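You operate a simulated robot arm through the tools that you are given. There is no shell and no other tool. Be economical: measure what you need, move in short steps, check, and stop when the job is done.

The job below is to be done with a simulated two-armed robot. You get a single attempt, and the scene is never put back.

Task
Take the beige cloth from the top of the wooden counter and lay it out flat on the top of the grey counter board.

It is judged by the outcome, as a careful person would: the job done as asked, and still so three seconds after it is handed in. It fails if anything else is knocked over, pushed out of place, dropped, spilled or broken. Flat cloth is picked up by pressing the open fingertips on it (5 to 10 N) and closing them slowly along it; thin cloth reads only 2 to 8 mm in the jaws.

Robot
Two 7-joint arms with two-finger parallel grippers on one trunk, on a base that drives. Base frame: it is fixed to the floor where the robot stands at the start and does not move with it; the origin is under the middle of the robot, x ahead of it, y to its left, z up; the surface under the hand at the start is at about z = 1.07. Readings come in m, degrees, newtons and seconds.
The left shoulder is at the start at [0.071, 0.156, 1.055], the right one opposite. Places, roughly: top of the grey counter board [0.6, -1.2, 1.1]. Payload 3.91 kg a hand.
Tool frame (each hand has its own): the origin (TCP) lies between the finger pads and is the grasp point; the fingertips stand 0.03 m ahead of it; z points along the fingers, y is the line along which they close. Largest opening 0.11 m; finger width 0.02, thickness 0.01; the body of the gripper, 0.048 by 0.112 m, starts 0.055 m behind the TCP.
Orientation is told as [roll, pitch, yaw] about the base's x, y, z axes, in that order, counted from this pose: with the fingers straight down and closing along the base's y, the tool's x points along the base's -x, its y along +y and its z along -z.

Tools
- The arms move only by the tool move_arm. It takes "left_increments", "right_increments" or both (then of equal length, played together; a hand with none holds still); each is a list of rows, each an object (a shift or turn left out is 0, a gripper value left out holds the last) with "slide": the shift along the base's x, y, z in m, a list of three; "turn": the turn, a rotation vector about the base's x, y, z in degrees, a list of three. In form: [{"slide": [tx, ty, tz], "turn": [rx, ry, rz]}, ...]. A call has 1 to 20 rows; each row is the pose to reach, as a shift and turn from the pose commanded when the call began. "left_grip" and "right_grip" are, for a hand that has rows, the finger opening in m, from 0 to 0.11, set as the call begins (left out, the last holds). Each row takes 0.2 s and may step no farther than 0.05 m and 8.6 degrees from the row before; otherwise, or with a gripper value out of range, the whole call is refused. A pose out of reach is approached as far as the arm can. The call stops where the force on the tool passes 40 N (or 10 N more than at its start, if that is more) or the arm is blocked; 0.2 s more then pass. The fingers move at their own pace (about 0.108 m/s each) and stop on an object; they squeeze with about 43 N. The grip force told is the motor's: it shows also when the fingers shut on nothing. Time passes only in rows, and 0.2 s behind the last, so rows that repeat a pose let the fingers close. It gives the time, the measured TCP pose, the force on the tool (base axes), the opening and the grip force at its end, in the units of the frame above (readings bear some noise), with the torque about the TCP (base axes, N m) and any sound that the robot's microphone picked up.
- Cameras (640 x 400 px; columns grow to the right, rows downward): "scene" is now at [0.1363, -0.0384, 1.3043]; the picture's right is [-0.38, -0.92, 0.00], its down [-0.34, 0.14, -0.93] and it looks along [0.86, -0.35, -0.37] (base axes); focal length 240 px, centre (320, 200). "left" rides on the left gripper at [0.072, -0.017, -0.103] in its tool frame; the picture's right is [0.23, 0.97, 0.00], its down [-0.76, 0.18, -0.62] and it looks along [-0.61, 0.14, 0.78] (tool axes); focal length 222 px, centre (320, 200). "right" rides on the right gripper at [0.072, 0.017, -0.103] in its tool frame; the picture's right is [-0.23, 0.97, 0.00], its down [-0.76, -0.18, -0.62] and it looks along [-0.61, -0.14, 0.78] (tool axes); focal length 222 px, centre (320, 200). There is no depth. A picture from a camera that has moved, and an enlarged one, comes with that camera's place and axes in the base frame and with its lens.
- snapshot(camera): a new picture of that camera. The clock stands still meanwhile.
- lift_body(by): slides the trunk up (or, below 0, down) by that many m; the arms and the scene camera ride with it, the base frame stays. It gives what a move gives, with no picture.
- roll_base(legs): drives the robot by 1 to 6 legs, each [ahead, left, turn to the left] in m, m and degrees, along the robot's own axes; the way and the turn of a leg run together, so that a leg with both is an arc; at most 1.5 m and 180 degrees a leg. The arms and the cameras ride along, it lands a little off, and it stops where it bumps. It gives what a move gives.
- head_to(pan, tilt): turns the head with the scene camera to pan (to the left, within 86 degrees either way) and tilt (down, from -29 to 69), counted from straight ahead of the robot. It gives what a move gives.
- inspect(camera, box): a new picture of the part [left, top, right, bottom] of that camera's present view, enlarged. The clock stands still meanwhile.
- job_done(): hands the job in; it is judged then, once.

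Go step by step. Nothing tells you exact positions but the pictures and the camera data: compare them with the known pose of the tool, close in by small moves and look again before you grip or let go. The budget is 120 turns and 100 pictures, counting those below and the enlarged ones. Unless the task says otherwise, let go and move clear before handing in, and close with one line.

The tools are called after "Request:" as name(argument=value, ...) on one line, values as JSON. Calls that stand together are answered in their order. move_arm: Moves the arms, as the interface text tells. Its arguments: {"type":"object","properties":{"left_increments":{"type":"array","items":{"type":"object","properties":{"slide":{"type":"array","items":{"type":"number"}},"turn":{"type":"array","items":{"type":"number"}}}}},"left_grip":{"type":"number"},"right_increments":{"type":"array","items":{"type":"object","properties":{"slide":{"type":"array","items":{"type":"number"}},"turn":{"type":"array","items":{"type":"number"}}}}},"right_grip":{"type":"number"}},"required":[]} The other tools are called the same way: lift_body (by) slides the trunk up or down; roll_base (legs) drives the base; head_to (pan, tilt) turns the head that bears the scene camera; snapshot (camera) takes a picture; inspect (camera, box) takes an enlarged picture of a part of a camera's view; job_done () hands the job in.

At the start:

```text
t: 0.0
left_ee_pos: [0.9064, -0.0256, 1.2992]
left_ee_rot: [0.0, 0.0, -0.1]
left_force: [-0.7, 0.5, 0.5]
left_moment: [0.01, -0.02, -0.02]
left_opening: 0.11
left_grip_force: 0.1
right_ee_pos: [0.5479, -0.5724, 1.2783]
right_ee_rot: [0.0, 0.0, 0.1]
right_force: [-0.5, 0.5, -0.1]
right_moment: [0.01, -0.01, -0.01]
right_opening: 0.11
right_grip_force: 0.1
trunk travel left (down, up): [-0.5, 0.44]
robot x, y, heading: [0.0003, -0.0003, 0.1]
head pan, tilt: [-22.4, 21.4]
```

scene: 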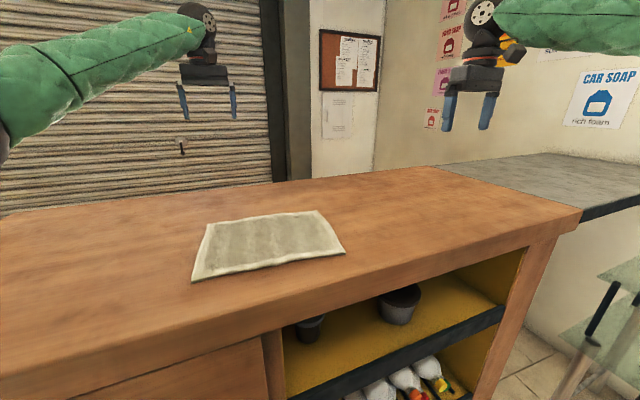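
right: 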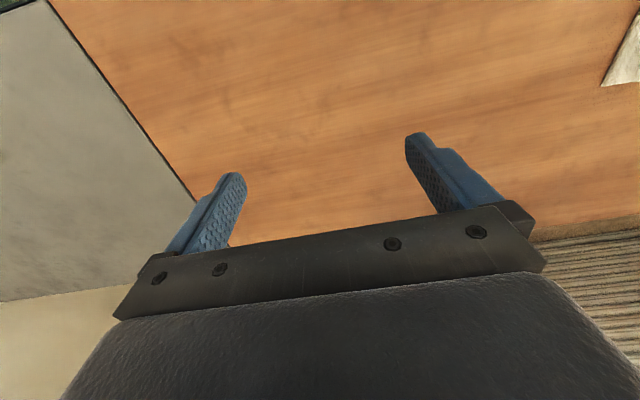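
left: 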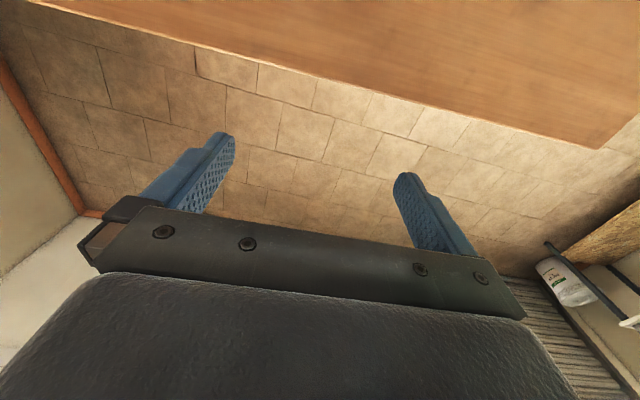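

The cloth lies about x 0.45–0.63, y −0.22–0.02 on the wooden counter, and the grey board begins near y −0.8. I look at the cloth and then at the grey board before moving.

Request:
inspect(camera="scene", box=[170, 190, 370, 300])

Request:
head_to(pan=-70, tilt=30)

Request:
snapshot(camera="scene")

```text
3.20 times, centred on (270, 245) of scene
camera zoom: at [0.1363, -0.0384, 1.3043], right [-0.38, -0.92, 0.0], down [-0.34, 0.14, -0.93], along [0.86, -0.35, -0.37], focal length 767 px, centre (480, 56)
```

zoom: 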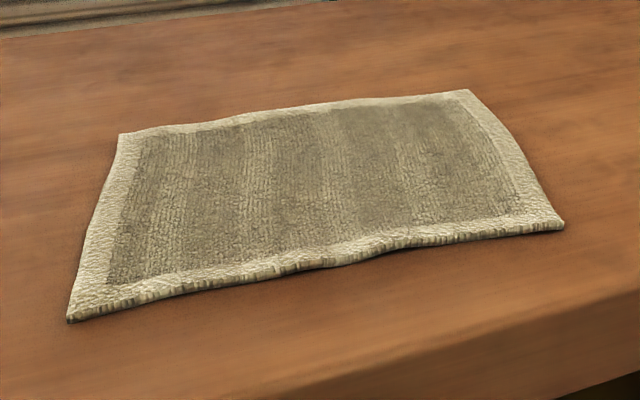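

```text
t: 1.1
left_ee_pos: [0.9054, -0.0244, 1.2994]
left_ee_rot: [0.0, 0.0, 0.0]
left_force: [0.1, 0.0, 0.1]
left_moment: [0.02, -0.03, -0.02]
left_opening: 0.1102
left_grip_force: 0.0
right_ee_pos: [0.5472, -0.5738, 1.278]
right_ee_rot: [-0.1, -0.1, 0.0]
right_force: [0.3, -0.2, -0.7]
right_moment: [0.01, 0.03, 0.02]
right_opening: 0.1101
right_grip_force: 0.0
trunk travel left (down, up): [-0.5, 0.44]
robot x, y, heading: [-0.0006, -0.0027, -0.0]
head pan, tilt: [-70.0, 30.0]
```

```text
95 pictures are left
camera scene: at [0.0814, -0.088, 1.2906], right [-0.94, -0.34, 0.0], down [-0.17, 0.47, -0.87], along [0.3, -0.81, -0.5], focal length 240 px, centre (320, 200)
```

scene: 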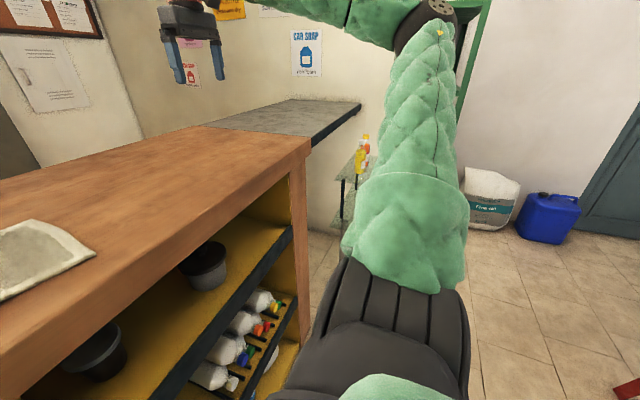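

The grey board spans roughly x 0.37–0.84, y −0.8 to −1.57, clear on top. I sidestep a little so the cloth is centred, turn the head back to it, and start turning the hands so they close along x.

Request:
roll_base(legs=[[0, -0.1, 0]])

Request:
head_to(pan=0, tilt=40)

Request:
move_arm(left_increments=[{"slide": [-0.04, 0.01, 0], "turn": [0, 0, -8.5]}, {"slide": [-0.08, 0.02, 0], "turn": [0, 0, -17]}, {"slide": [-0.12, 0.03, 0], "turn": [0, 0, -25.5]}, {"slide": [-0.16, 0.04, 0], "turn": [0, 0, -34]}, {"slide": [-0.2, 0.05, 0], "turn": [0, 0, -42.5]}, {"slide": [-0.24, 0.06, 0], "turn": [0, 0, -51]}, {"slide": [-0.28, 0.07, 0], "turn": [0, 0, -59.5]}, {"slide": [-0.32, 0.08, 0], "turn": [0, 0, -68]}, {"slide": [-0.36, 0.09, 0], "turn": [0, 0, -76.5]}, {"slide": [-0.38, 0.1, 0], "turn": [0, 0, -85]}, {"slide": [-0.4, 0.1, 0], "turn": [0, 0, -90]}], right_increments=[{"turn": [0, 0, 8.5]}, {"turn": [0, 0, 17]}, {"turn": [0, 0, 25.5]}, {"turn": [0, 0, 34]}, {"turn": [0, 0, 42.5]}, {"turn": [0, 0, 51]}, {"turn": [0, 0, 59.5]}, {"turn": [0, 0, 68]}, {"turn": [0, 0, 76.5]}, {"turn": [0, 0, 85]}, {"turn": [0, 0, 90]}])

Request:
snapshot(camera="scene")

Request:
snapshot(camera="right")

Request:
snapshot(camera="left")

```text
t: 2.3
left_ee_pos: [0.9057, -0.1255, 1.2992]
left_ee_rot: [0.1, 0.0, 0.2]
left_force: [0.1, 0.3, -0.6]
left_moment: [0.04, -0.01, 0.05]
left_opening: 0.1099
left_grip_force: 0.1
right_ee_pos: [0.5473, -0.6744, 1.2777]
right_ee_rot: [0.0, 0.0, 0.1]
right_force: [-0.3, 0.1, 0.2]
right_moment: [0.02, 0.0, 0.01]
right_opening: 0.11
right_grip_force: 0.0
trunk travel left (down, up): [-0.5, 0.44]
robot x, y, heading: [0.0001, -0.0992, 0.2]
head pan, tilt: [-70.0, 30.0]
```

```text
t: 3.7
left_ee_pos: [0.9056, -0.1255, 1.2988]
left_ee_rot: [0.0, -0.1, 0.0]
left_force: [-0.5, 0.1, 0.2]
left_moment: [0.02, -0.05, -0.01]
left_opening: 0.1099
left_grip_force: 0.0
right_ee_pos: [0.5482, -0.672, 1.2786]
right_ee_rot: [0.0, 0.0, 0.0]
right_force: [-0.6, 0.0, 0.6]
right_moment: [0.01, -0.03, -0.04]
right_opening: 0.11
right_grip_force: 0.1
trunk travel left (down, up): [-0.5, 0.44]
robot x, y, heading: [0.0038, -0.0993, 0.1]
head pan, tilt: [0.0, 40.0]
```

```text
t: 6.1
left_ee_pos: [0.4814, -0.0385, 1.2882]
left_ee_rot: [-0.1, -0.2, -89.7]
left_force: [0.1, -0.1, 0.0]
left_moment: [0.0, 0.02, -0.02]
left_opening: 0.1102
left_grip_force: 0.1
left hand out of reach, approached as far as the arm can: row 10, 11
right_ee_pos: [0.5481, -0.6737, 1.2791]
right_ee_rot: [0.0, 0.0, 90.1]
right_force: [-0.3, 0.0, 0.2]
right_moment: [-0.01, -0.02, -0.01]
right_opening: 0.1102
right_grip_force: 0.0
trunk travel left (down, up): [-0.5, 0.44]
robot x, y, heading: [-0.0009, -0.1003, 0.3]
head pan, tilt: [0.0, 40.0]
```

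```text
94 pictures are left
camera scene: at [0.1351, -0.1035, 1.2753], right [0.0, -1.0, 0.0], down [-0.64, 0.0, -0.77], along [0.77, 0.0, -0.64], focal length 240 px, centre (320, 200)
```

scene: 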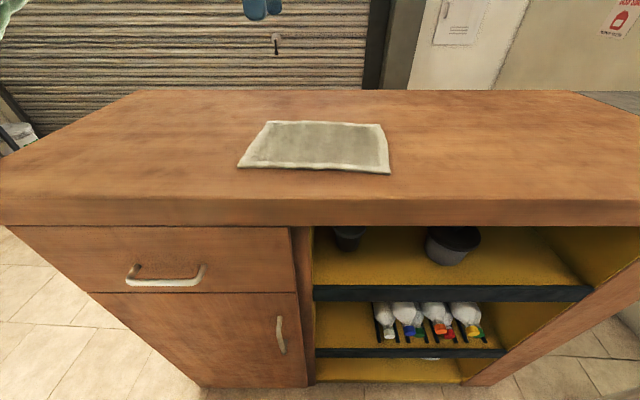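

```text
93 pictures are left
camera right: at [0.5317, -0.7461, 1.3812], right [-0.97, 0.22, 0.0], down [0.18, 0.76, 0.62], along [0.14, 0.61, -0.78], focal length 222 px, centre (320, 200)
```

right: 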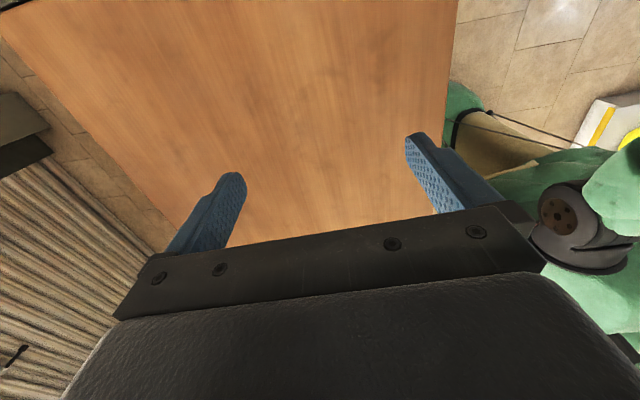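

```text
92 pictures are left
camera left: at [0.464, 0.033, 1.3915], right [0.97, 0.23, 0.0], down [0.18, -0.76, 0.63], along [0.14, -0.61, -0.78], focal length 222 px, centre (320, 200)
```

left: 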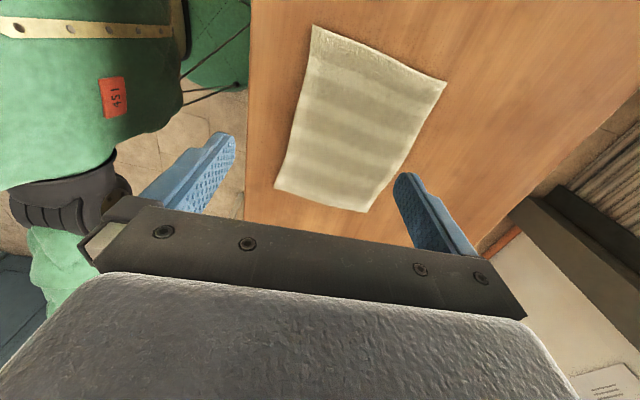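

The cloth's near edge runs from about (0.458, 0.028) to (0.441, −0.214), on the surface at z ≈ 1.07. The left arm is cramped, so I back off 0.15 m and bring both hands above the near corners.

Request:
roll_base(legs=[[-0.15, 0, 0]])

Request:
move_arm(left_increments=[{"slide": [0.03, 0.01, 0]}, {"slide": [0.06, 0.02, 0]}, {"slide": [0.09, 0.03, 0]}, {"slide": [0.12, 0.035, 0]}, {"slide": [0.15, 0.04, 0]}, {"slide": [0.16, 0.04, -0.02]}, {"slide": [0.165, 0.04, -0.04]}, {"slide": [0.165, 0.04, -0.06]}, {"slide": [0.165, 0.04, -0.08]}, {"slide": [0.165, 0.04, -0.09]}, {"slide": [0.165, 0.04, -0.09]}], right_increments=[{"slide": [0.01, 0.045, 0]}, {"slide": [0.02, 0.09, 0]}, {"slide": [0.03, 0.135, 0]}, {"slide": [0.04, 0.18, 0]}, {"slide": [0.05, 0.225, 0]}, {"slide": [0.06, 0.27, -0.01]}, {"slide": [0.07, 0.315, -0.02]}, {"slide": [0.08, 0.36, -0.04]}, {"slide": [0.085, 0.405, -0.06]}, {"slide": [0.085, 0.45, -0.08]}, {"slide": [0.085, 0.482, -0.08]}])

Request:
snapshot(camera="scene")

Request:
snapshot(camera="right")

Request:
snapshot(camera="left")

```text
t: 7.5
left_ee_pos: [0.3293, -0.0396, 1.2896]
left_ee_rot: [-0.1, -0.2, -89.4]
left_force: [-1.0, 0.1, 0.8]
left_moment: [0.0, -0.02, 0.03]
left_opening: 0.1102
left_grip_force: 0.0
right_ee_pos: [0.3974, -0.672, 1.2792]
right_ee_rot: [-0.1, 0.0, 90.2]
right_force: [0.1, -0.7, 0.1]
right_moment: [0.02, -0.06, 0.03]
right_opening: 0.1101
right_grip_force: 0.1
trunk travel left (down, up): [-0.5, 0.44]
robot x, y, heading: [-0.153, -0.0979, 0.0]
head pan, tilt: [0.0, 40.0]
```

```text
refused: row 8 steps farther than a row can; nothing moved
```

```text
91 pictures are left
camera scene: at [-0.0165, -0.1034, 1.2755], right [0.0, -1.0, 0.0], down [-0.64, 0.0, -0.77], along [0.77, 0.0, -0.64], focal length 240 px, centre (320, 200)
```

scene: 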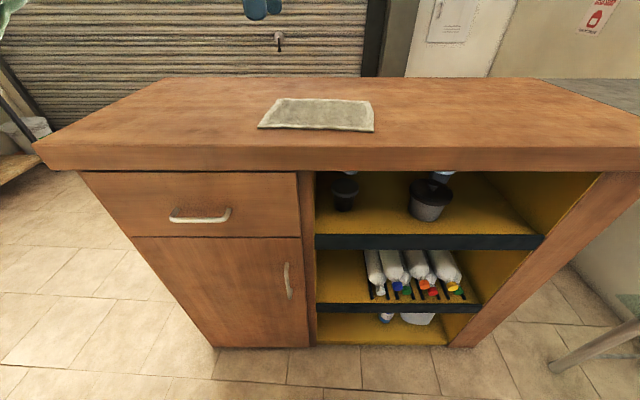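

```text
90 pictures are left
camera right: at [0.3807, -0.7452, 1.3821], right [-0.97, 0.22, 0.0], down [0.17, 0.76, 0.62], along [0.14, 0.61, -0.78], focal length 222 px, centre (320, 200)
```

right: 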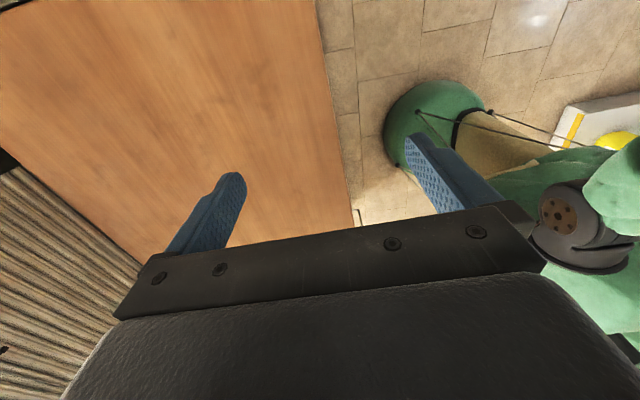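

```text
89 pictures are left
camera left: at [0.312, 0.0336, 1.3924], right [0.97, 0.24, 0.0], down [0.19, -0.76, 0.63], along [0.15, -0.61, -0.78], focal length 222 px, centre (320, 200)
```

left: 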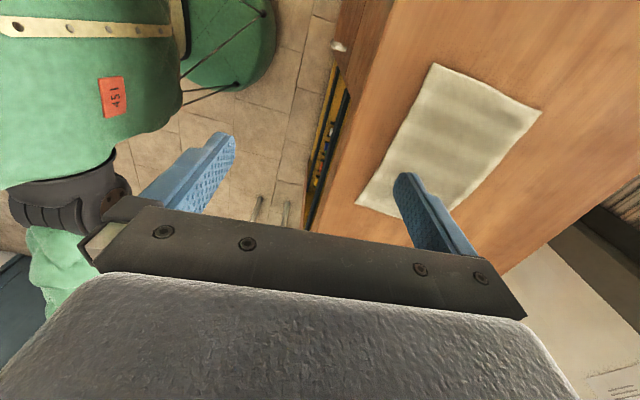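

One step was slightly too long and the call was refused. I repeat it with shorter steps and open the fingers to 0.04.

Request:
move_arm(left_grip=0.04, right_grip=0.04, left_increments=[{"slide": [0.03, 0.01, 0]}, {"slide": [0.06, 0.02, 0]}, {"slide": [0.09, 0.03, 0]}, {"slide": [0.12, 0.035, 0]}, {"slide": [0.15, 0.04, 0]}, {"slide": [0.16, 0.04, -0.02]}, {"slide": [0.165, 0.04, -0.04]}, {"slide": [0.165, 0.04, -0.06]}, {"slide": [0.165, 0.04, -0.08]}, {"slide": [0.165, 0.04, -0.09]}, {"slide": [0.165, 0.04, -0.09]}, {"slide": [0.165, 0.04, -0.09]}, {"slide": [0.165, 0.04, -0.09]}], right_increments=[{"slide": [0.01, 0.04, 0]}, {"slide": [0.02, 0.08, 0]}, {"slide": [0.03, 0.12, 0]}, {"slide": [0.04, 0.16, 0]}, {"slide": [0.05, 0.2, 0]}, {"slide": [0.06, 0.24, -0.01]}, {"slide": [0.07, 0.28, -0.02]}, {"slide": [0.08, 0.32, -0.035]}, {"slide": [0.085, 0.36, -0.05]}, {"slide": [0.085, 0.4, -0.065]}, {"slide": [0.085, 0.44, -0.08]}, {"slide": [0.085, 0.482, -0.08]}, {"slide": [0.085, 0.482, -0.08]}])

Request:
snapshot(camera="scene")

Request:
snapshot(camera="right")

Request:
snapshot(camera="left")

```text
t: 10.3
left_ee_pos: [0.3748, -0.0619, 1.1921]
left_ee_rot: [-0.1, -0.4, -89.1]
left_force: [-1.0, -0.6, 0.1]
left_moment: [-0.03, -0.04, 0.0]
left_opening: 0.04
left_grip_force: 0.1
left hand out of reach, approached as far as the arm can: row 1, 2, 3, 4, 5, 6, 7, 8, 9, 10, 11, 12, 13
right_ee_pos: [0.4824, -0.1883, 1.1984]
right_ee_rot: [-0.1, 0.0, 90.2]
right_force: [0.0, 0.2, -0.7]
right_moment: [0.02, 0.0, 0.02]
right_opening: 0.04
right_grip_force: 0.1
trunk travel left (down, up): [-0.5, 0.44]
robot x, y, heading: [-0.1476, -0.103, 0.5]
head pan, tilt: [0.0, 40.0]
```

```text
88 pictures are left
camera scene: at [-0.0163, -0.1032, 1.2755], right [0.0, -1.0, 0.0], down [-0.64, 0.0, -0.77], along [0.77, 0.0, -0.64], focal length 240 px, centre (320, 200)
```

scene: 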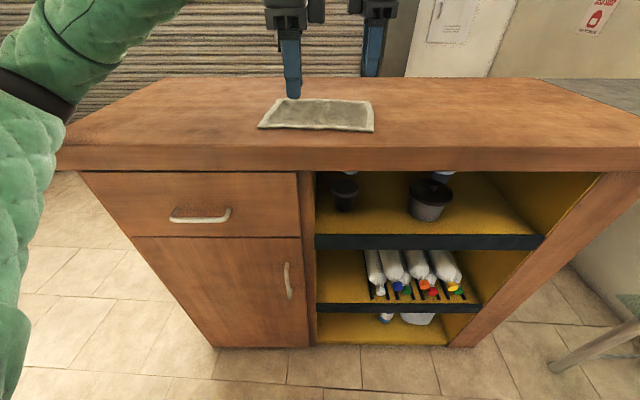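

```text
87 pictures are left
camera right: at [0.4661, -0.2621, 1.3006], right [-0.97, 0.22, 0.0], down [0.17, 0.76, 0.62], along [0.14, 0.61, -0.78], focal length 222 px, centre (320, 200)
```

right: 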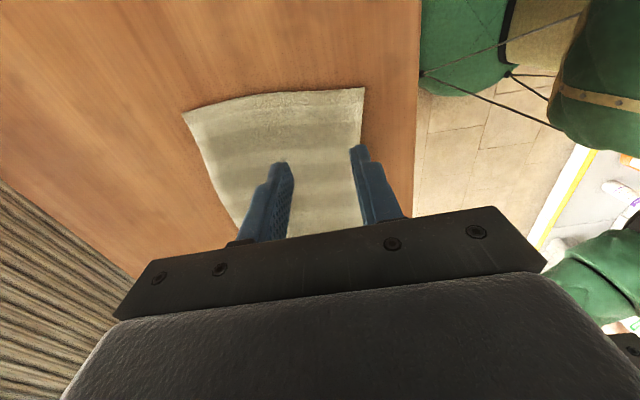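

```text
86 pictures are left
camera left: at [0.3574, 0.0118, 1.2954], right [0.97, 0.24, 0.0], down [0.19, -0.76, 0.63], along [0.15, -0.61, -0.78], focal length 222 px, centre (320, 200)
```

left: 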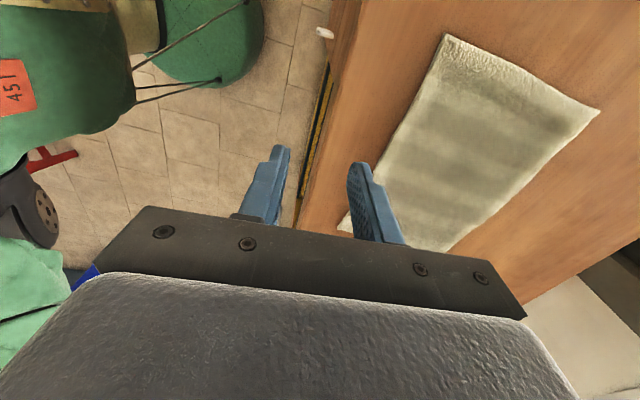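

The right hand hovers well over its corner, but the left arm is at a joint limit in this posture. I move it out to its own side, unwinding the turn, to free it.

Request:
move_arm(left_increments=[{"slide": [0, 0.04, 0.02], "turn": [0, 0, 8.5]}, {"slide": [0, 0.08, 0.04], "turn": [0, 0, 17]}, {"slide": [0, 0.12, 0.06], "turn": [0, 0, 25.5]}, {"slide": [0.01, 0.16, 0.08], "turn": [0, 0, 34]}, {"slide": [0.02, 0.2, 0.09], "turn": [0, 0, 42.5]}, {"slide": [0.04, 0.24, 0.09], "turn": [0, 0, 51]}, {"slide": [0.06, 0.28, 0.09], "turn": [0, 0, 59.5]}, {"slide": [0.08, 0.32, 0.09], "turn": [0, 0, 68]}, {"slide": [0.1, 0.36, 0.09], "turn": [0, 0, 76.5]}, {"slide": [0.11, 0.4, 0.09], "turn": [0, 0, 85]}, {"slide": [0.11, 0.44, 0.09], "turn": [0, 0, 89]}])

Request:
move_arm(left_increments=[{"turn": [0, 0, -8.5]}, {"turn": [0, 0, -17]}, {"turn": [0, 0, -25.5]}, {"turn": [0, 0, -34]}, {"turn": [0, 0, -42.5]}, {"turn": [0, 0, -51]}, {"turn": [0, 0, -59.5]}, {"turn": [0, 0, -68]}, {"turn": [0, 0, -76.5]}, {"turn": [0, 0, -85]}, {"turn": [0, 0, -90]}])

```text
t: 12.7
left_ee_pos: [0.4869, 0.3784, 1.2857]
left_ee_rot: [-0.2, -0.3, -0.5]
left_force: [-0.7, -0.3, 0.2]
left_moment: [-0.02, -0.03, 0.03]
left_opening: 0.0398
left_grip_force: 0.1
right_ee_pos: [0.4825, -0.1888, 1.1977]
right_ee_rot: [-0.1, 0.1, 90.1]
right_force: [-0.2, 0.2, -0.4]
right_moment: [0.01, -0.01, 0.02]
right_opening: 0.0401
right_grip_force: 0.0
trunk travel left (down, up): [-0.5, 0.44]
robot x, y, heading: [-0.1482, -0.103, -0.2]
head pan, tilt: [0.0, 40.0]
```

```text
t: 15.1
left_ee_pos: [0.2797, 0.0843, 1.2408]
left_ee_rot: [-0.6, -2.1, -86.3]
left_force: [0.2, -0.6, 0.1]
left_moment: [0.02, 0.01, 0.02]
left_opening: 0.0399
left_grip_force: 0.0
left hand out of reach, approached as far as the arm can: row 4, 5, 6, 7, 8, 9, 10, 11
right_ee_pos: [0.4829, -0.189, 1.1977]
right_ee_rot: [0.0, 0.0, 90.2]
right_force: [0.0, -0.9, -0.9]
right_moment: [0.01, 0.01, -0.01]
right_opening: 0.04
right_grip_force: 0.1
trunk travel left (down, up): [-0.5, 0.44]
robot x, y, heading: [-0.1499, -0.0975, 0.1]
head pan, tilt: [0.0, 40.0]
```

The left wrist cannot turn that way, so I unwind it and turn it the other way (+90), which closes along the same line.

Request:
move_arm(left_increments=[{"slide": [0.01, 0.04, 0.01], "turn": [0, 0, 8.5]}, {"slide": [0.03, 0.08, 0.02], "turn": [0, 0, 17]}, {"slide": [0.06, 0.11, 0.03], "turn": [0, 0, 25.5]}, {"slide": [0.09, 0.14, 0.03], "turn": [0, 0, 34]}, {"slide": [0.12, 0.17, 0.03], "turn": [0, 0, 42.5]}, {"slide": [0.15, 0.2, 0.03], "turn": [0, 0, 51]}, {"slide": [0.18, 0.22, 0.03], "turn": [0, 0, 59.5]}, {"slide": [0.2, 0.24, 0.03], "turn": [0, 0, 68]}, {"slide": [0.21, 0.25, 0.03], "turn": [0, 0, 76.5]}, {"slide": [0.21, 0.25, 0.03], "turn": [0, 0, 85]}, {"slide": [0.21, 0.25, 0.03], "turn": [0, 0, 86]}])

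Request:
move_arm(left_increments=[{"turn": [0, 0, 8.5]}, {"turn": [0, 0, 17]}, {"turn": [0, 0, 25.5]}, {"turn": [0, 0, 34]}, {"turn": [0, 0, 42.5]}, {"turn": [0, 0, 51]}, {"turn": [0, 0, 59.5]}, {"turn": [0, 0, 68]}, {"turn": [0, 0, 76.5]}, {"turn": [0, 0, 85]}, {"turn": [0, 0, 90]}])

```text
t: 17.5
left_ee_pos: [0.4973, 0.3442, 1.2555]
left_ee_rot: [-0.6, -2.0, -0.2]
left_force: [-0.2, 0.9, 0.5]
left_moment: [-0.01, 0.0, -0.02]
left_opening: 0.0401
left_grip_force: 0.0
right_ee_pos: [0.4846, -0.1894, 1.1967]
right_ee_rot: [0.0, 0.0, 90.2]
right_force: [0.0, 0.4, 0.1]
right_moment: [-0.02, -0.05, -0.02]
right_opening: 0.0401
right_grip_force: 0.0
trunk travel left (down, up): [-0.5, 0.44]
robot x, y, heading: [-0.1494, -0.0992, 0.2]
head pan, tilt: [0.0, 40.0]
```

```text
t: 19.9
left_ee_pos: [0.4963, 0.3429, 1.2555]
left_ee_rot: [-0.7, -2.0, 89.8]
left_force: [0.6, 0.6, -0.7]
left_moment: [0.01, 0.02, -0.01]
left_opening: 0.0402
left_grip_force: 0.1
right_ee_pos: [0.4834, -0.1897, 1.1974]
right_ee_rot: [0.0, 0.0, 90.2]
right_force: [0.1, -1.1, -0.1]
right_moment: [0.0, 0.04, 0.0]
right_opening: 0.0398
right_grip_force: 0.1
trunk travel left (down, up): [-0.5, 0.44]
robot x, y, heading: [-0.1529, -0.0978, 0.2]
head pan, tilt: [0.0, 40.0]
```

The left hand now sits at yaw +90. I bring it above its corner at y ≈ 0.003 while levelling its small tilt.

Request:
move_arm(left_increments=[{"slide": [0, -0.04, 0], "turn": [-0.5, 0.2, 0]}, {"slide": [0, -0.08, 0], "turn": [-1, 0.4, 0]}, {"slide": [0, -0.12, 0], "turn": [-1.5, 0.6, 0]}, {"slide": [0, -0.16, 0], "turn": [-2, 0.7, 0]}, {"slide": [0, -0.2, 0], "turn": [-2, 0.7, 0]}, {"slide": [0, -0.24, -0.01], "turn": [-2, 0.7, 0]}, {"slide": [0, -0.28, -0.03], "turn": [-2, 0.7, 0]}, {"slide": [0, -0.32, -0.05], "turn": [-2, 0.7, 0]}, {"slide": [0, -0.34, -0.055], "turn": [-2, 0.7, 0]}, {"slide": [0, -0.34, -0.055], "turn": [-2, 0.7, 0]}])

Request:
snapshot(camera="scene")

Request:
snapshot(camera="left")

```text
t: 22.1
left_ee_pos: [0.498, 0.0042, 1.1996]
left_ee_rot: [0.1, -0.1, 89.7]
left_force: [0.7, 0.4, -0.9]
left_moment: [0.01, 0.0, 0.02]
left_opening: 0.0397
left_grip_force: 0.1
right_ee_pos: [0.4844, -0.1892, 1.1968]
right_ee_rot: [0.0, 0.0, 90.2]
right_force: [1.6, 0.1, 0.7]
right_moment: [0.02, -0.02, 0.01]
right_opening: 0.04
right_grip_force: 0.0
trunk travel left (down, up): [-0.5, 0.44]
robot x, y, heading: [-0.1505, -0.101, 0.4]
head pan, tilt: [0.0, 40.0]
```

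```text
85 pictures are left
camera scene: at [-0.0146, -0.1028, 1.2752], right [0.0, -1.0, 0.0], down [-0.64, 0.0, -0.77], along [0.77, 0.0, -0.64], focal length 240 px, centre (320, 200)
```

scene: 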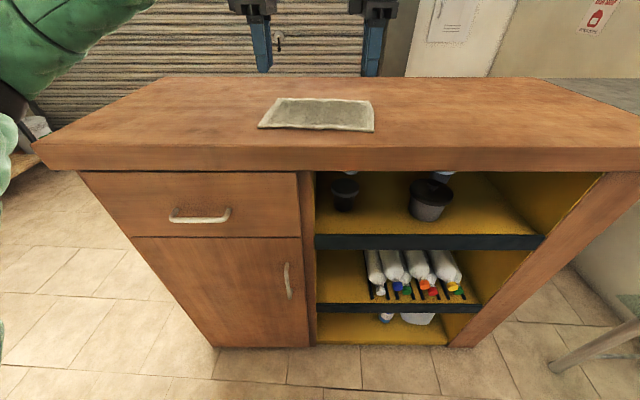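

```text
84 pictures are left
camera left: at [0.5156, -0.0681, 1.3032], right [-0.97, -0.22, 0.0], down [-0.17, 0.76, 0.62], along [-0.14, 0.61, -0.78], focal length 222 px, centre (320, 200)
```

left: 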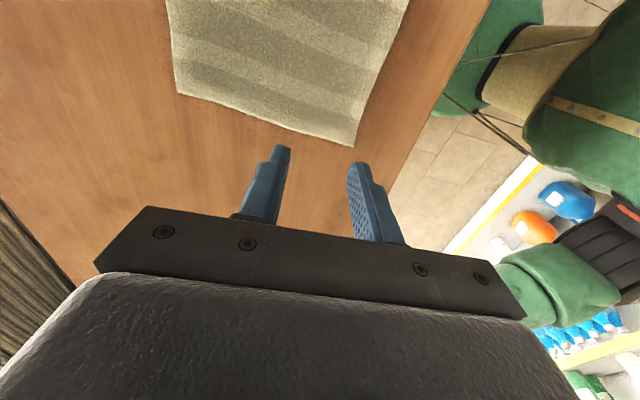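

The corner measurement (0.452, 0.031) matches. I lower both hands to just above the cloth and look.

Request:
move_arm(left_increments=[{"slide": [-0.002, 0, -0.03]}, {"slide": [-0.002, 0, -0.06]}, {"slide": [-0.002, 0, -0.08]}, {"slide": [-0.002, 0, -0.08]}], right_increments=[{"slide": [0, 0, -0.03]}, {"slide": [0, 0, -0.06]}, {"slide": [0, 0, -0.077]}, {"slide": [0, 0, -0.077]}])

Request:
inspect(camera="scene", box=[220, 30, 420, 155])

Request:
snapshot(camera="right")

Request:
snapshot(camera="left")

```text
t: 23.3
left_ee_pos: [0.484, 0.0014, 1.1494]
left_ee_rot: [-2.6, -0.3, 90.0]
left_force: [0.0, -0.5, 0.2]
left_moment: [-0.01, -0.03, 0.0]
left_opening: 0.04
left_grip_force: 0.1
right_ee_pos: [0.4719, -0.1951, 1.1258]
right_ee_rot: [-0.4, -0.3, 90.3]
right_force: [0.9, 0.0, -0.4]
right_moment: [-0.01, 0.0, 0.03]
right_opening: 0.0402
right_grip_force: 0.0
trunk travel left (down, up): [-0.5, 0.44]
robot x, y, heading: [-0.1464, -0.0983, 0.4]
head pan, tilt: [0.0, 40.0]
stopped in row 4 (left hand): the arm was blocked; the commanded pose is now the measured one
```

```text
3.20 times, centred on (320, 92) of scene
camera zoom: at [-0.0242, -0.1101, 1.2766], right [0.01, -1.0, -0.01], down [-0.64, 0.0, -0.77], along [0.77, 0.01, -0.64], focal length 767 px, centre (320, 544)
```

zoom: 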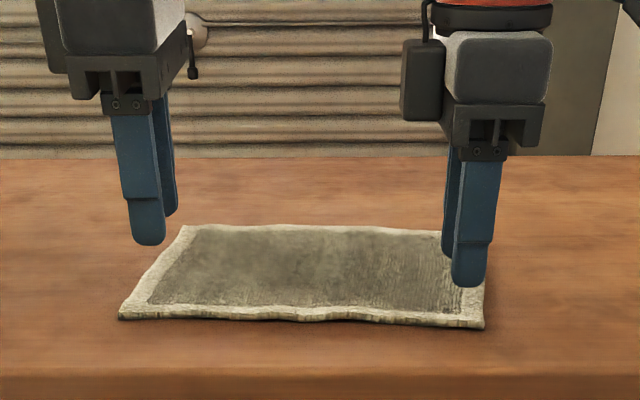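

```text
82 pictures are left
camera right: at [0.4566, -0.2682, 1.2273], right [-0.98, 0.22, -0.01], down [0.17, 0.76, 0.63], along [0.14, 0.61, -0.78], focal length 222 px, centre (320, 200)
```

right: 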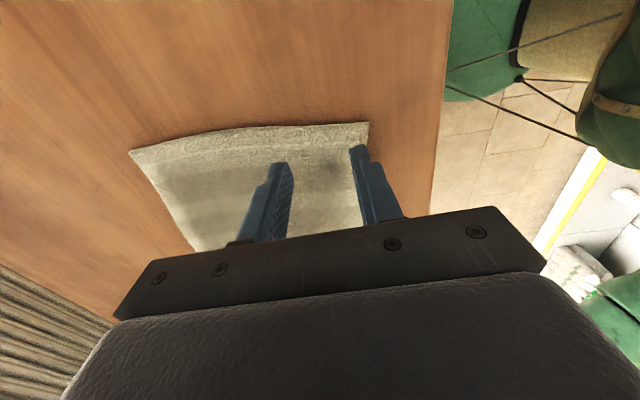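

```text
81 pictures are left
camera left: at [0.4976, -0.0718, 1.2521], right [-0.97, -0.23, -0.04], down [-0.21, 0.76, 0.62], along [-0.11, 0.61, -0.78], focal length 222 px, centre (320, 200)
```

left: 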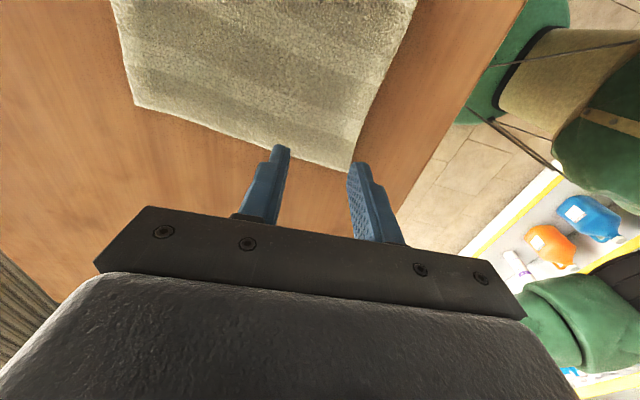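

The left arm's elbow seems to be touching the counter, since the shoulders are level with its top. I raise the trunk 0.2 m, which takes both hands up with it, and approach from above.

Request:
move_arm(left_increments=[{"slide": [0.005, 0, 0.03]}, {"slide": [0.01, 0, 0.05]}], right_increments=[{"slide": [0.005, 0.003, 0.03]}, {"slide": [0.01, 0.006, 0.05]}])

Request:
lift_body(by=0.22)

Request:
head_to(pan=0, tilt=45)

Request:
snapshot(camera="scene")

```text
t: 23.9
left_ee_pos: [0.5038, 0.0033, 1.1837]
left_ee_rot: [-1.3, -0.1, 89.7]
left_force: [0.0, -1.1, 0.0]
left_moment: [0.05, -0.09, 0.01]
left_opening: 0.04
left_grip_force: 0.0
right_ee_pos: [0.4898, -0.1865, 1.1692]
right_ee_rot: [-0.1, -0.1, 90.1]
right_force: [-0.6, -0.8, 1.1]
right_moment: [0.01, -0.04, -0.02]
right_opening: 0.0401
right_grip_force: 0.0
trunk travel left (down, up): [-0.5, 0.44]
robot x, y, heading: [-0.1522, -0.1021, 0.3]
head pan, tilt: [0.0, 40.0]
```

```text
t: 26.2
left_ee_pos: [0.5067, 0.0074, 1.405]
left_ee_rot: [-1.3, 0.0, 90.0]
left_force: [-0.4, 0.0, -0.2]
left_moment: [0.01, -0.02, -0.01]
left_opening: 0.04
left_grip_force: 0.1
right_ee_pos: [0.4924, -0.1816, 1.3886]
right_ee_rot: [0.0, 0.0, 90.3]
right_force: [0.2, -0.4, 0.1]
right_moment: [0.0, 0.01, -0.02]
right_opening: 0.0404
right_grip_force: 0.1
trunk travel left (down, up): [-0.72, 0.22]
robot x, y, heading: [-0.1512, -0.0979, 0.4]
head pan, tilt: [0.0, 40.0]
```

```text
t: 26.9
left_ee_pos: [0.507, 0.0065, 1.405]
left_ee_rot: [-1.3, 0.0, 89.8]
left_force: [0.4, 0.3, -0.1]
left_moment: [0.02, -0.02, 0.0]
left_opening: 0.0399
left_grip_force: 0.1
right_ee_pos: [0.4928, -0.1826, 1.39]
right_ee_rot: [0.0, 0.0, 90.2]
right_force: [-0.2, -0.1, 0.5]
right_moment: [-0.01, 0.02, 0.01]
right_opening: 0.0403
right_grip_force: 0.0
trunk travel left (down, up): [-0.72, 0.22]
robot x, y, heading: [-0.1498, -0.1003, 0.3]
head pan, tilt: [0.0, 45.0]
```

```text
80 pictures are left
camera scene: at [-0.0174, -0.1019, 1.488], right [0.0, -1.0, 0.0], down [-0.71, 0.0, -0.71], along [0.71, 0.0, -0.71], focal length 240 px, centre (320, 200)
```

scene: 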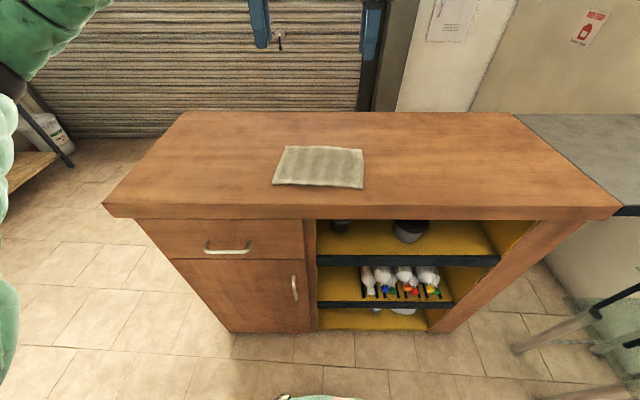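

The cloth is unchanged. I lower both hands from above to about 1.125.

Request:
move_arm(left_increments=[{"slide": [-0.005, -0.003, -0.04], "turn": [0, 0.6, 0]}, {"slide": [-0.011, -0.003, -0.08], "turn": [0, 1.3, 0]}, {"slide": [-0.011, -0.003, -0.12], "turn": [0, 1.3, 0]}, {"slide": [-0.011, -0.003, -0.16], "turn": [0, 1.3, 0]}, {"slide": [-0.011, -0.003, -0.2], "turn": [0, 1.3, 0]}, {"slide": [-0.011, -0.003, -0.23], "turn": [0, 1.3, 0]}, {"slide": [-0.011, -0.003, -0.26], "turn": [0, 1.3, 0]}, {"slide": [-0.011, -0.003, -0.28], "turn": [0, 1.3, 0]}, {"slide": [-0.011, -0.003, -0.28], "turn": [0, 1.3, 0]}], right_increments=[{"slide": [-0.005, -0.006, -0.04]}, {"slide": [-0.01, -0.006, -0.08]}, {"slide": [-0.01, -0.006, -0.12]}, {"slide": [-0.01, -0.006, -0.16]}, {"slide": [-0.01, -0.006, -0.2]}, {"slide": [-0.01, -0.006, -0.23]}, {"slide": [-0.01, -0.006, -0.25]}, {"slide": [-0.01, -0.006, -0.265]}, {"slide": [-0.01, -0.006, -0.265]}])

Request:
inspect(camera="scene", box=[220, 90, 420, 215])

Request:
snapshot(camera="right")

Request:
snapshot(camera="left")

```text
t: 28.9
left_ee_pos: [0.493, 0.0028, 1.1248]
left_ee_rot: [0.0, -0.1, 89.9]
left_force: [0.3, 0.3, 0.4]
left_moment: [-0.06, 0.02, -0.01]
left_opening: 0.0399
left_grip_force: 0.1
right_ee_pos: [0.4823, -0.189, 1.1225]
right_ee_rot: [0.0, 0.0, 90.3]
right_force: [-0.5, 0.0, 0.5]
right_moment: [-0.02, 0.01, 0.0]
right_opening: 0.0401
right_grip_force: 0.0
trunk travel left (down, up): [-0.72, 0.22]
robot x, y, heading: [-0.1492, -0.0987, 0.4]
head pan, tilt: [0.0, 45.0]
```

```text
3.20 times, centred on (320, 152) of scene
camera zoom: at [-0.0181, -0.102, 1.488], right [0.0, -1.0, 0.0], down [-0.71, 0.0, -0.71], along [0.71, 0.0, -0.71], focal length 767 px, centre (320, 352)
```

zoom: 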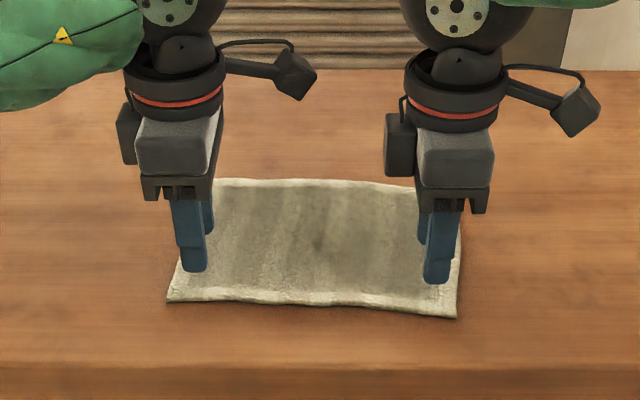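

```text
78 pictures are left
camera right: at [0.4653, -0.262, 1.2264], right [-0.97, 0.22, 0.0], down [0.17, 0.76, 0.62], along [0.14, 0.61, -0.78], focal length 222 px, centre (320, 200)
```

right: 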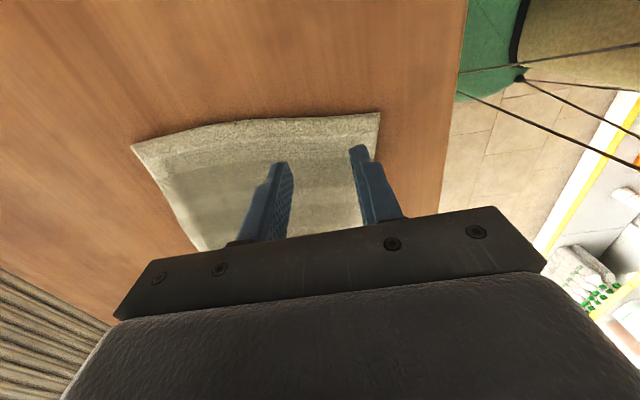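

```text
77 pictures are left
camera left: at [0.5114, -0.0692, 1.2283], right [-0.97, -0.23, 0.0], down [-0.18, 0.76, 0.62], along [-0.14, 0.61, -0.78], focal length 222 px, centre (320, 200)
```

left: 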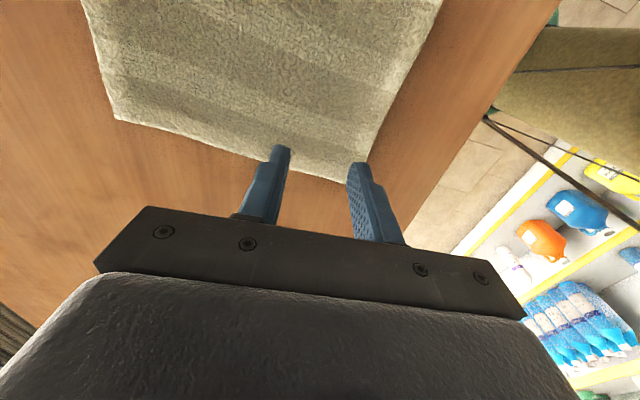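

Both fingertip pairs straddle the near border just inside the edge. I lower in small steps until they press.

Request:
move_arm(left_increments=[{"slide": [0.004, 0, -0.009]}, {"slide": [0.004, 0, -0.018]}, {"slide": [0.004, 0, -0.018]}], right_increments=[{"slide": [0.004, 0, -0.008]}, {"slide": [0.004, 0, -0.016]}, {"slide": [0.004, 0, -0.016]}])

```text
t: 29.7
left_ee_pos: [0.4974, 0.0033, 1.1048]
left_ee_rot: [0.0, -0.1, 89.8]
left_force: [0.0, -0.8, 0.6]
left_moment: [0.01, 0.0, 0.0]
left_opening: 0.0402
left_grip_force: 0.1
right_ee_pos: [0.4855, -0.1894, 1.1078]
right_ee_rot: [0.0, 0.0, 90.2]
right_force: [-0.6, -0.3, -0.7]
right_moment: [0.03, 0.01, 0.0]
right_opening: 0.04
right_grip_force: 0.1
trunk travel left (down, up): [-0.72, 0.22]
robot x, y, heading: [-0.1461, -0.0999, 0.2]
head pan, tilt: [0.0, 45.0]
```

Request:
move_arm(left_increments=[{"slide": [0, 0, -0.002]}, {"slide": [0, 0, -0.004]}, {"slide": [0, 0, -0.004]}], right_increments=[{"slide": [0, 0, -0.003]}, {"slide": [0, 0, -0.006]}, {"slide": [0, 0, -0.006]}])

```text
t: 30.5
left_ee_pos: [0.4982, 0.0041, 1.1035]
left_ee_rot: [-0.1, -0.1, 89.9]
left_force: [1.9, -3.0, 10.9]
left_moment: [-0.1, -0.13, 0.01]
left_opening: 0.0401
left_grip_force: 0.0
right_ee_pos: [0.4856, -0.1899, 1.1041]
right_ee_rot: [-0.2, -0.1, 90.1]
right_force: [0.2, 1.9, 5.7]
right_moment: [0.04, 0.01, 0.01]
right_opening: 0.0399
right_grip_force: 0.0
trunk travel left (down, up): [-0.72, 0.22]
robot x, y, heading: [-0.1498, -0.0988, 0.1]
head pan, tilt: [0.0, 45.0]
```

The hands press with about 11 N and 6 N. I close slowly in stages.

Request:
move_arm(left_grip=0.03, right_grip=0.03, left_increments=[{"slide": [0, 0, 0.0005]}, {"slide": [0, 0, 0.0005]}], right_increments=[{"slide": [0, 0, -0.0005]}, {"slide": [0, 0, -0.0005]}])

Request:
move_arm(left_grip=0.022, right_grip=0.022, left_increments=[{"slide": [0, 0, 0]}, {"slide": [0, 0, 0]}], right_increments=[{"slide": [0, 0, 0]}, {"slide": [0, 0, 0]}])

Request:
inspect(camera="scene", box=[220, 90, 420, 215])

Request:
snapshot(camera="left")

Request:
snapshot(camera="right")

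```text
t: 31.1
left_ee_pos: [0.499, 0.005, 1.1039]
left_ee_rot: [0.0, 0.1, 89.9]
left_force: [0.2, -1.6, 9.0]
left_moment: [-0.01, -0.04, -0.03]
left_opening: 0.0287
left_grip_force: 0.1
right_ee_pos: [0.4856, -0.1894, 1.1027]
right_ee_rot: [-0.1, 0.1, 90.3]
right_force: [0.9, 0.0, 11.7]
right_moment: [-0.05, -0.02, 0.05]
right_opening: 0.0291
right_grip_force: 0.0
trunk travel left (down, up): [-0.72, 0.22]
robot x, y, heading: [-0.1458, -0.1012, 0.3]
head pan, tilt: [0.0, 45.0]
```

```text
t: 31.7
left_ee_pos: [0.4985, 0.0046, 1.1031]
left_ee_rot: [0.0, 0.0, 89.8]
left_force: [0.2, -1.4, 9.0]
left_moment: [-0.06, -0.02, 0.01]
left_opening: 0.021
left_grip_force: 0.1
right_ee_pos: [0.4862, -0.1882, 1.1031]
right_ee_rot: [0.0, 0.0, 90.4]
right_force: [-0.8, 0.3, 13.3]
right_moment: [-0.02, 0.05, 0.01]
right_opening: 0.021
right_grip_force: 0.1
trunk travel left (down, up): [-0.72, 0.22]
robot x, y, heading: [-0.1462, -0.1034, 0.4]
head pan, tilt: [0.0, 45.0]
```

```text
3.20 times, centred on (320, 152) of scene
camera zoom: at [-0.019, -0.1019, 1.4882], right [0.0, -1.0, 0.0], down [-0.71, 0.0, -0.71], along [0.71, 0.0, -0.71], focal length 767 px, centre (320, 352)
```

zoom: 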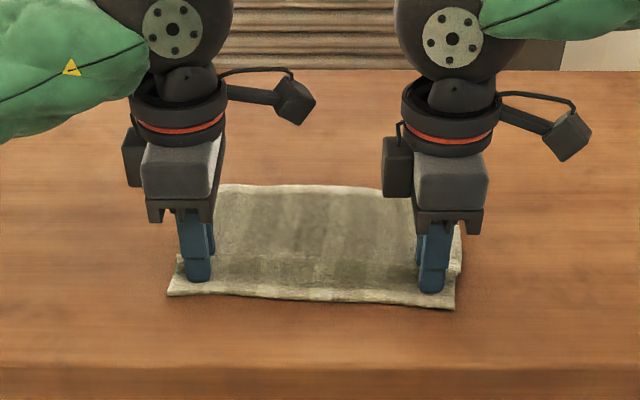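

```text
75 pictures are left
camera left: at [0.5153, -0.0681, 1.2066], right [-0.97, -0.22, 0.0], down [-0.18, 0.76, 0.62], along [-0.14, 0.61, -0.78], focal length 222 px, centre (320, 200)
```

left: 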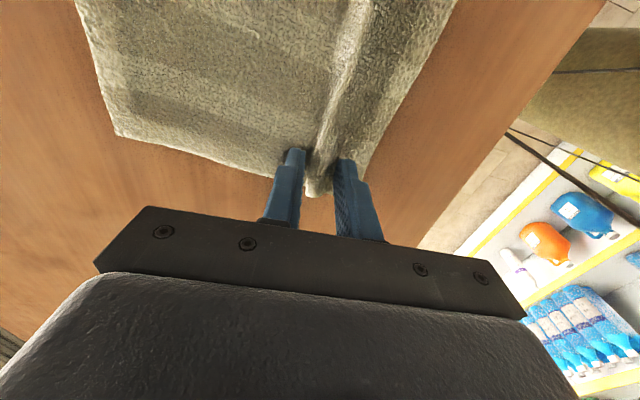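

```text
74 pictures are left
camera right: at [0.4688, -0.2618, 1.2058], right [-0.97, 0.22, 0.0], down [0.17, 0.76, 0.62], along [0.14, 0.61, -0.78], focal length 222 px, centre (320, 200)
```

right: 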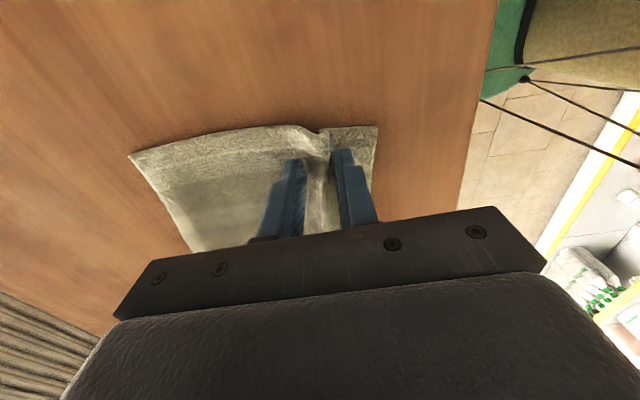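

A fold is rising along the edge under both hands, just as wanted. I finish closing.

Request:
move_arm(left_grip=0.012, right_grip=0.012, left_increments=[{"slide": [0, 0, 0]}, {"slide": [0, 0, 0]}], right_increments=[{"slide": [0, 0, 0]}, {"slide": [0, 0, 0]}])

Request:
move_arm(left_grip=0.0, right_grip=0.0, left_increments=[{"slide": [0, 0, 0]}, {"slide": [0, 0, 0]}, {"slide": [0, 0, 0]}], right_increments=[{"slide": [0, 0, 0]}, {"slide": [0, 0, 0]}, {"slide": [0, 0, 0]}])

Request:
inspect(camera="scene", box=[220, 90, 420, 215])

```text
t: 32.3
left_ee_pos: [0.498, 0.0045, 1.1035]
left_ee_rot: [0.0, -0.1, 89.9]
left_force: [0.6, -1.8, 8.5]
left_moment: [0.0, -0.02, 0.03]
left_opening: 0.0126
left_grip_force: 0.9
right_ee_pos: [0.484, -0.1886, 1.1034]
right_ee_rot: [-0.1, 0.0, 90.3]
right_force: [-0.5, 1.8, 13.6]
right_moment: [0.01, 0.05, 0.05]
right_opening: 0.011
right_grip_force: 0.2
trunk travel left (down, up): [-0.72, 0.22]
robot x, y, heading: [-0.1506, -0.1011, 0.4]
head pan, tilt: [0.0, 45.0]
```

```text
t: 33.1
left_ee_pos: [0.4979, 0.0039, 1.1035]
left_ee_rot: [0.1, 0.0, 90.0]
left_force: [-2.0, -2.1, 7.4]
left_moment: [-0.05, 0.04, -0.04]
left_opening: 0.005
left_grip_force: 42.7
right_ee_pos: [0.4846, -0.1888, 1.103]
right_ee_rot: [-0.1, -0.1, 90.2]
right_force: [-0.6, 0.9, 13.5]
right_moment: [0.05, 0.05, 0.0]
right_opening: 0.0042
right_grip_force: 42.6
trunk travel left (down, up): [-0.72, 0.22]
robot x, y, heading: [-0.1478, -0.1001, 0.6]
head pan, tilt: [0.0, 45.0]
```

```text
3.20 times, centred on (320, 152) of scene
camera zoom: at [-0.0193, -0.1018, 1.4882], right [0.0, -1.0, 0.0], down [-0.71, 0.0, -0.71], along [0.71, 0.0, -0.71], focal length 767 px, centre (320, 352)
```

zoom: 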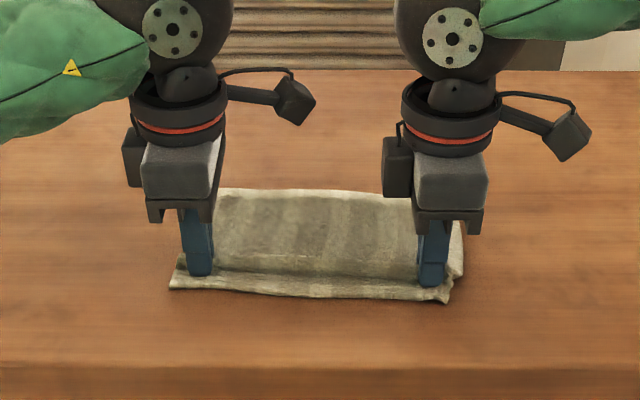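

Both hands hold cloth (5 mm and 4 mm, full grip force). I lift it together by 0.3 m and look.

Request:
move_arm(left_increments=[{"slide": [0, 0, 0.02]}, {"slide": [0, 0, 0.05]}, {"slide": [0, 0, 0.08]}, {"slide": [0, 0, 0.12]}, {"slide": [0, 0, 0.16]}, {"slide": [0, 0, 0.2]}, {"slide": [0, 0, 0.24]}, {"slide": [0, 0, 0.27]}, {"slide": [0, 0, 0.27]}], right_increments=[{"slide": [0, 0, 0.02]}, {"slide": [0, 0, 0.05]}, {"slide": [0, 0, 0.08]}, {"slide": [0, 0, 0.12]}, {"slide": [0, 0, 0.16]}, {"slide": [0, 0, 0.2]}, {"slide": [0, 0, 0.24]}, {"slide": [0, 0, 0.27]}, {"slide": [0, 0, 0.27]}])

Request:
head_to(pan=0, tilt=25)

Request:
snapshot(camera="scene")

```text
t: 35.1
left_ee_pos: [0.4998, 0.0058, 1.3746]
left_ee_rot: [0.1, -0.1, 89.9]
left_force: [1.1, -0.7, -0.5]
left_moment: [-0.01, -0.03, 0.01]
left_opening: 0.0045
left_grip_force: 43.1
right_ee_pos: [0.4863, -0.1854, 1.3719]
right_ee_rot: [0.1, 0.0, 90.2]
right_force: [0.1, 0.7, -0.5]
right_moment: [-0.03, -0.02, -0.04]
right_opening: 0.0041
right_grip_force: 43.5
trunk travel left (down, up): [-0.72, 0.22]
robot x, y, heading: [-0.1469, -0.1022, 0.1]
head pan, tilt: [0.0, 45.0]
```

```text
t: 35.9
left_ee_pos: [0.4981, 0.0061, 1.3737]
left_ee_rot: [0.0, 0.0, 89.8]
left_force: [-0.7, -1.5, -0.8]
left_moment: [-0.03, -0.01, -0.02]
left_opening: 0.0044
left_grip_force: 42.5
right_ee_pos: [0.4872, -0.1876, 1.371]
right_ee_rot: [0.0, 0.0, 90.3]
right_force: [-0.1, 1.2, -0.7]
right_moment: [0.01, -0.05, -0.04]
right_opening: 0.0045
right_grip_force: 43.2
trunk travel left (down, up): [-0.72, 0.22]
robot x, y, heading: [-0.1467, -0.1008, 0.4]
head pan, tilt: [0.0, 25.0]
```

```text
72 pictures are left
camera scene: at [-0.0071, -0.1019, 1.5185], right [0.0, -1.0, 0.0], down [-0.42, 0.0, -0.91], along [0.91, 0.0, -0.42], focal length 240 px, centre (320, 200)
```

scene: 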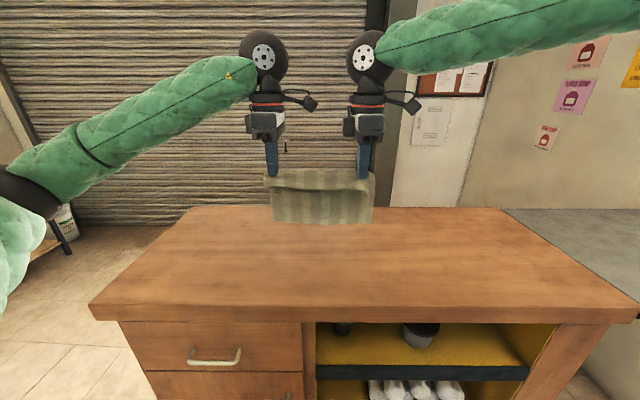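

The cloth hangs neatly between the two hands. I look toward the right for the drive route and the grey board.

Request:
head_to(pan=-60, tilt=40)

Request:
snapshot(camera="scene")

```text
t: 37.2
left_ee_pos: [0.4998, 0.0045, 1.3746]
left_ee_rot: [0.0, 0.0, 89.9]
left_force: [-0.9, -0.4, -0.2]
left_moment: [-0.02, -0.01, 0.0]
left_opening: 0.0046
left_grip_force: 43.1
right_ee_pos: [0.4855, -0.1876, 1.3716]
right_ee_rot: [0.0, 0.1, 90.3]
right_force: [0.3, 0.6, 0.3]
right_moment: [0.03, -0.06, 0.0]
right_opening: 0.0043
right_grip_force: 42.9
trunk travel left (down, up): [-0.72, 0.22]
robot x, y, heading: [-0.149, -0.097, 0.1]
head pan, tilt: [-60.0, 40.0]
```

```text
71 pictures are left
camera scene: at [-0.0559, -0.1756, 1.4953], right [-0.86, -0.5, 0.0], down [-0.32, 0.55, -0.77], along [0.39, -0.66, -0.64], focal length 240 px, centre (320, 200)
```

scene: 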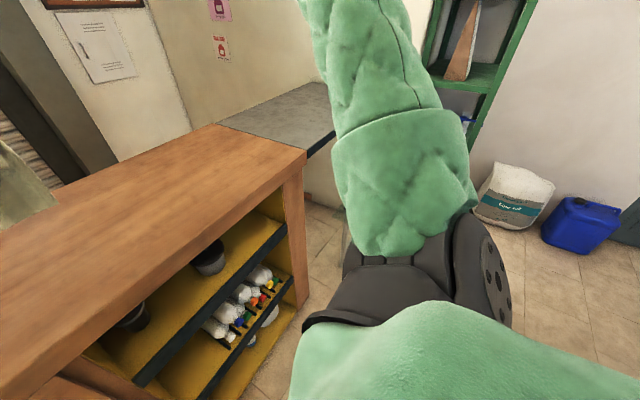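

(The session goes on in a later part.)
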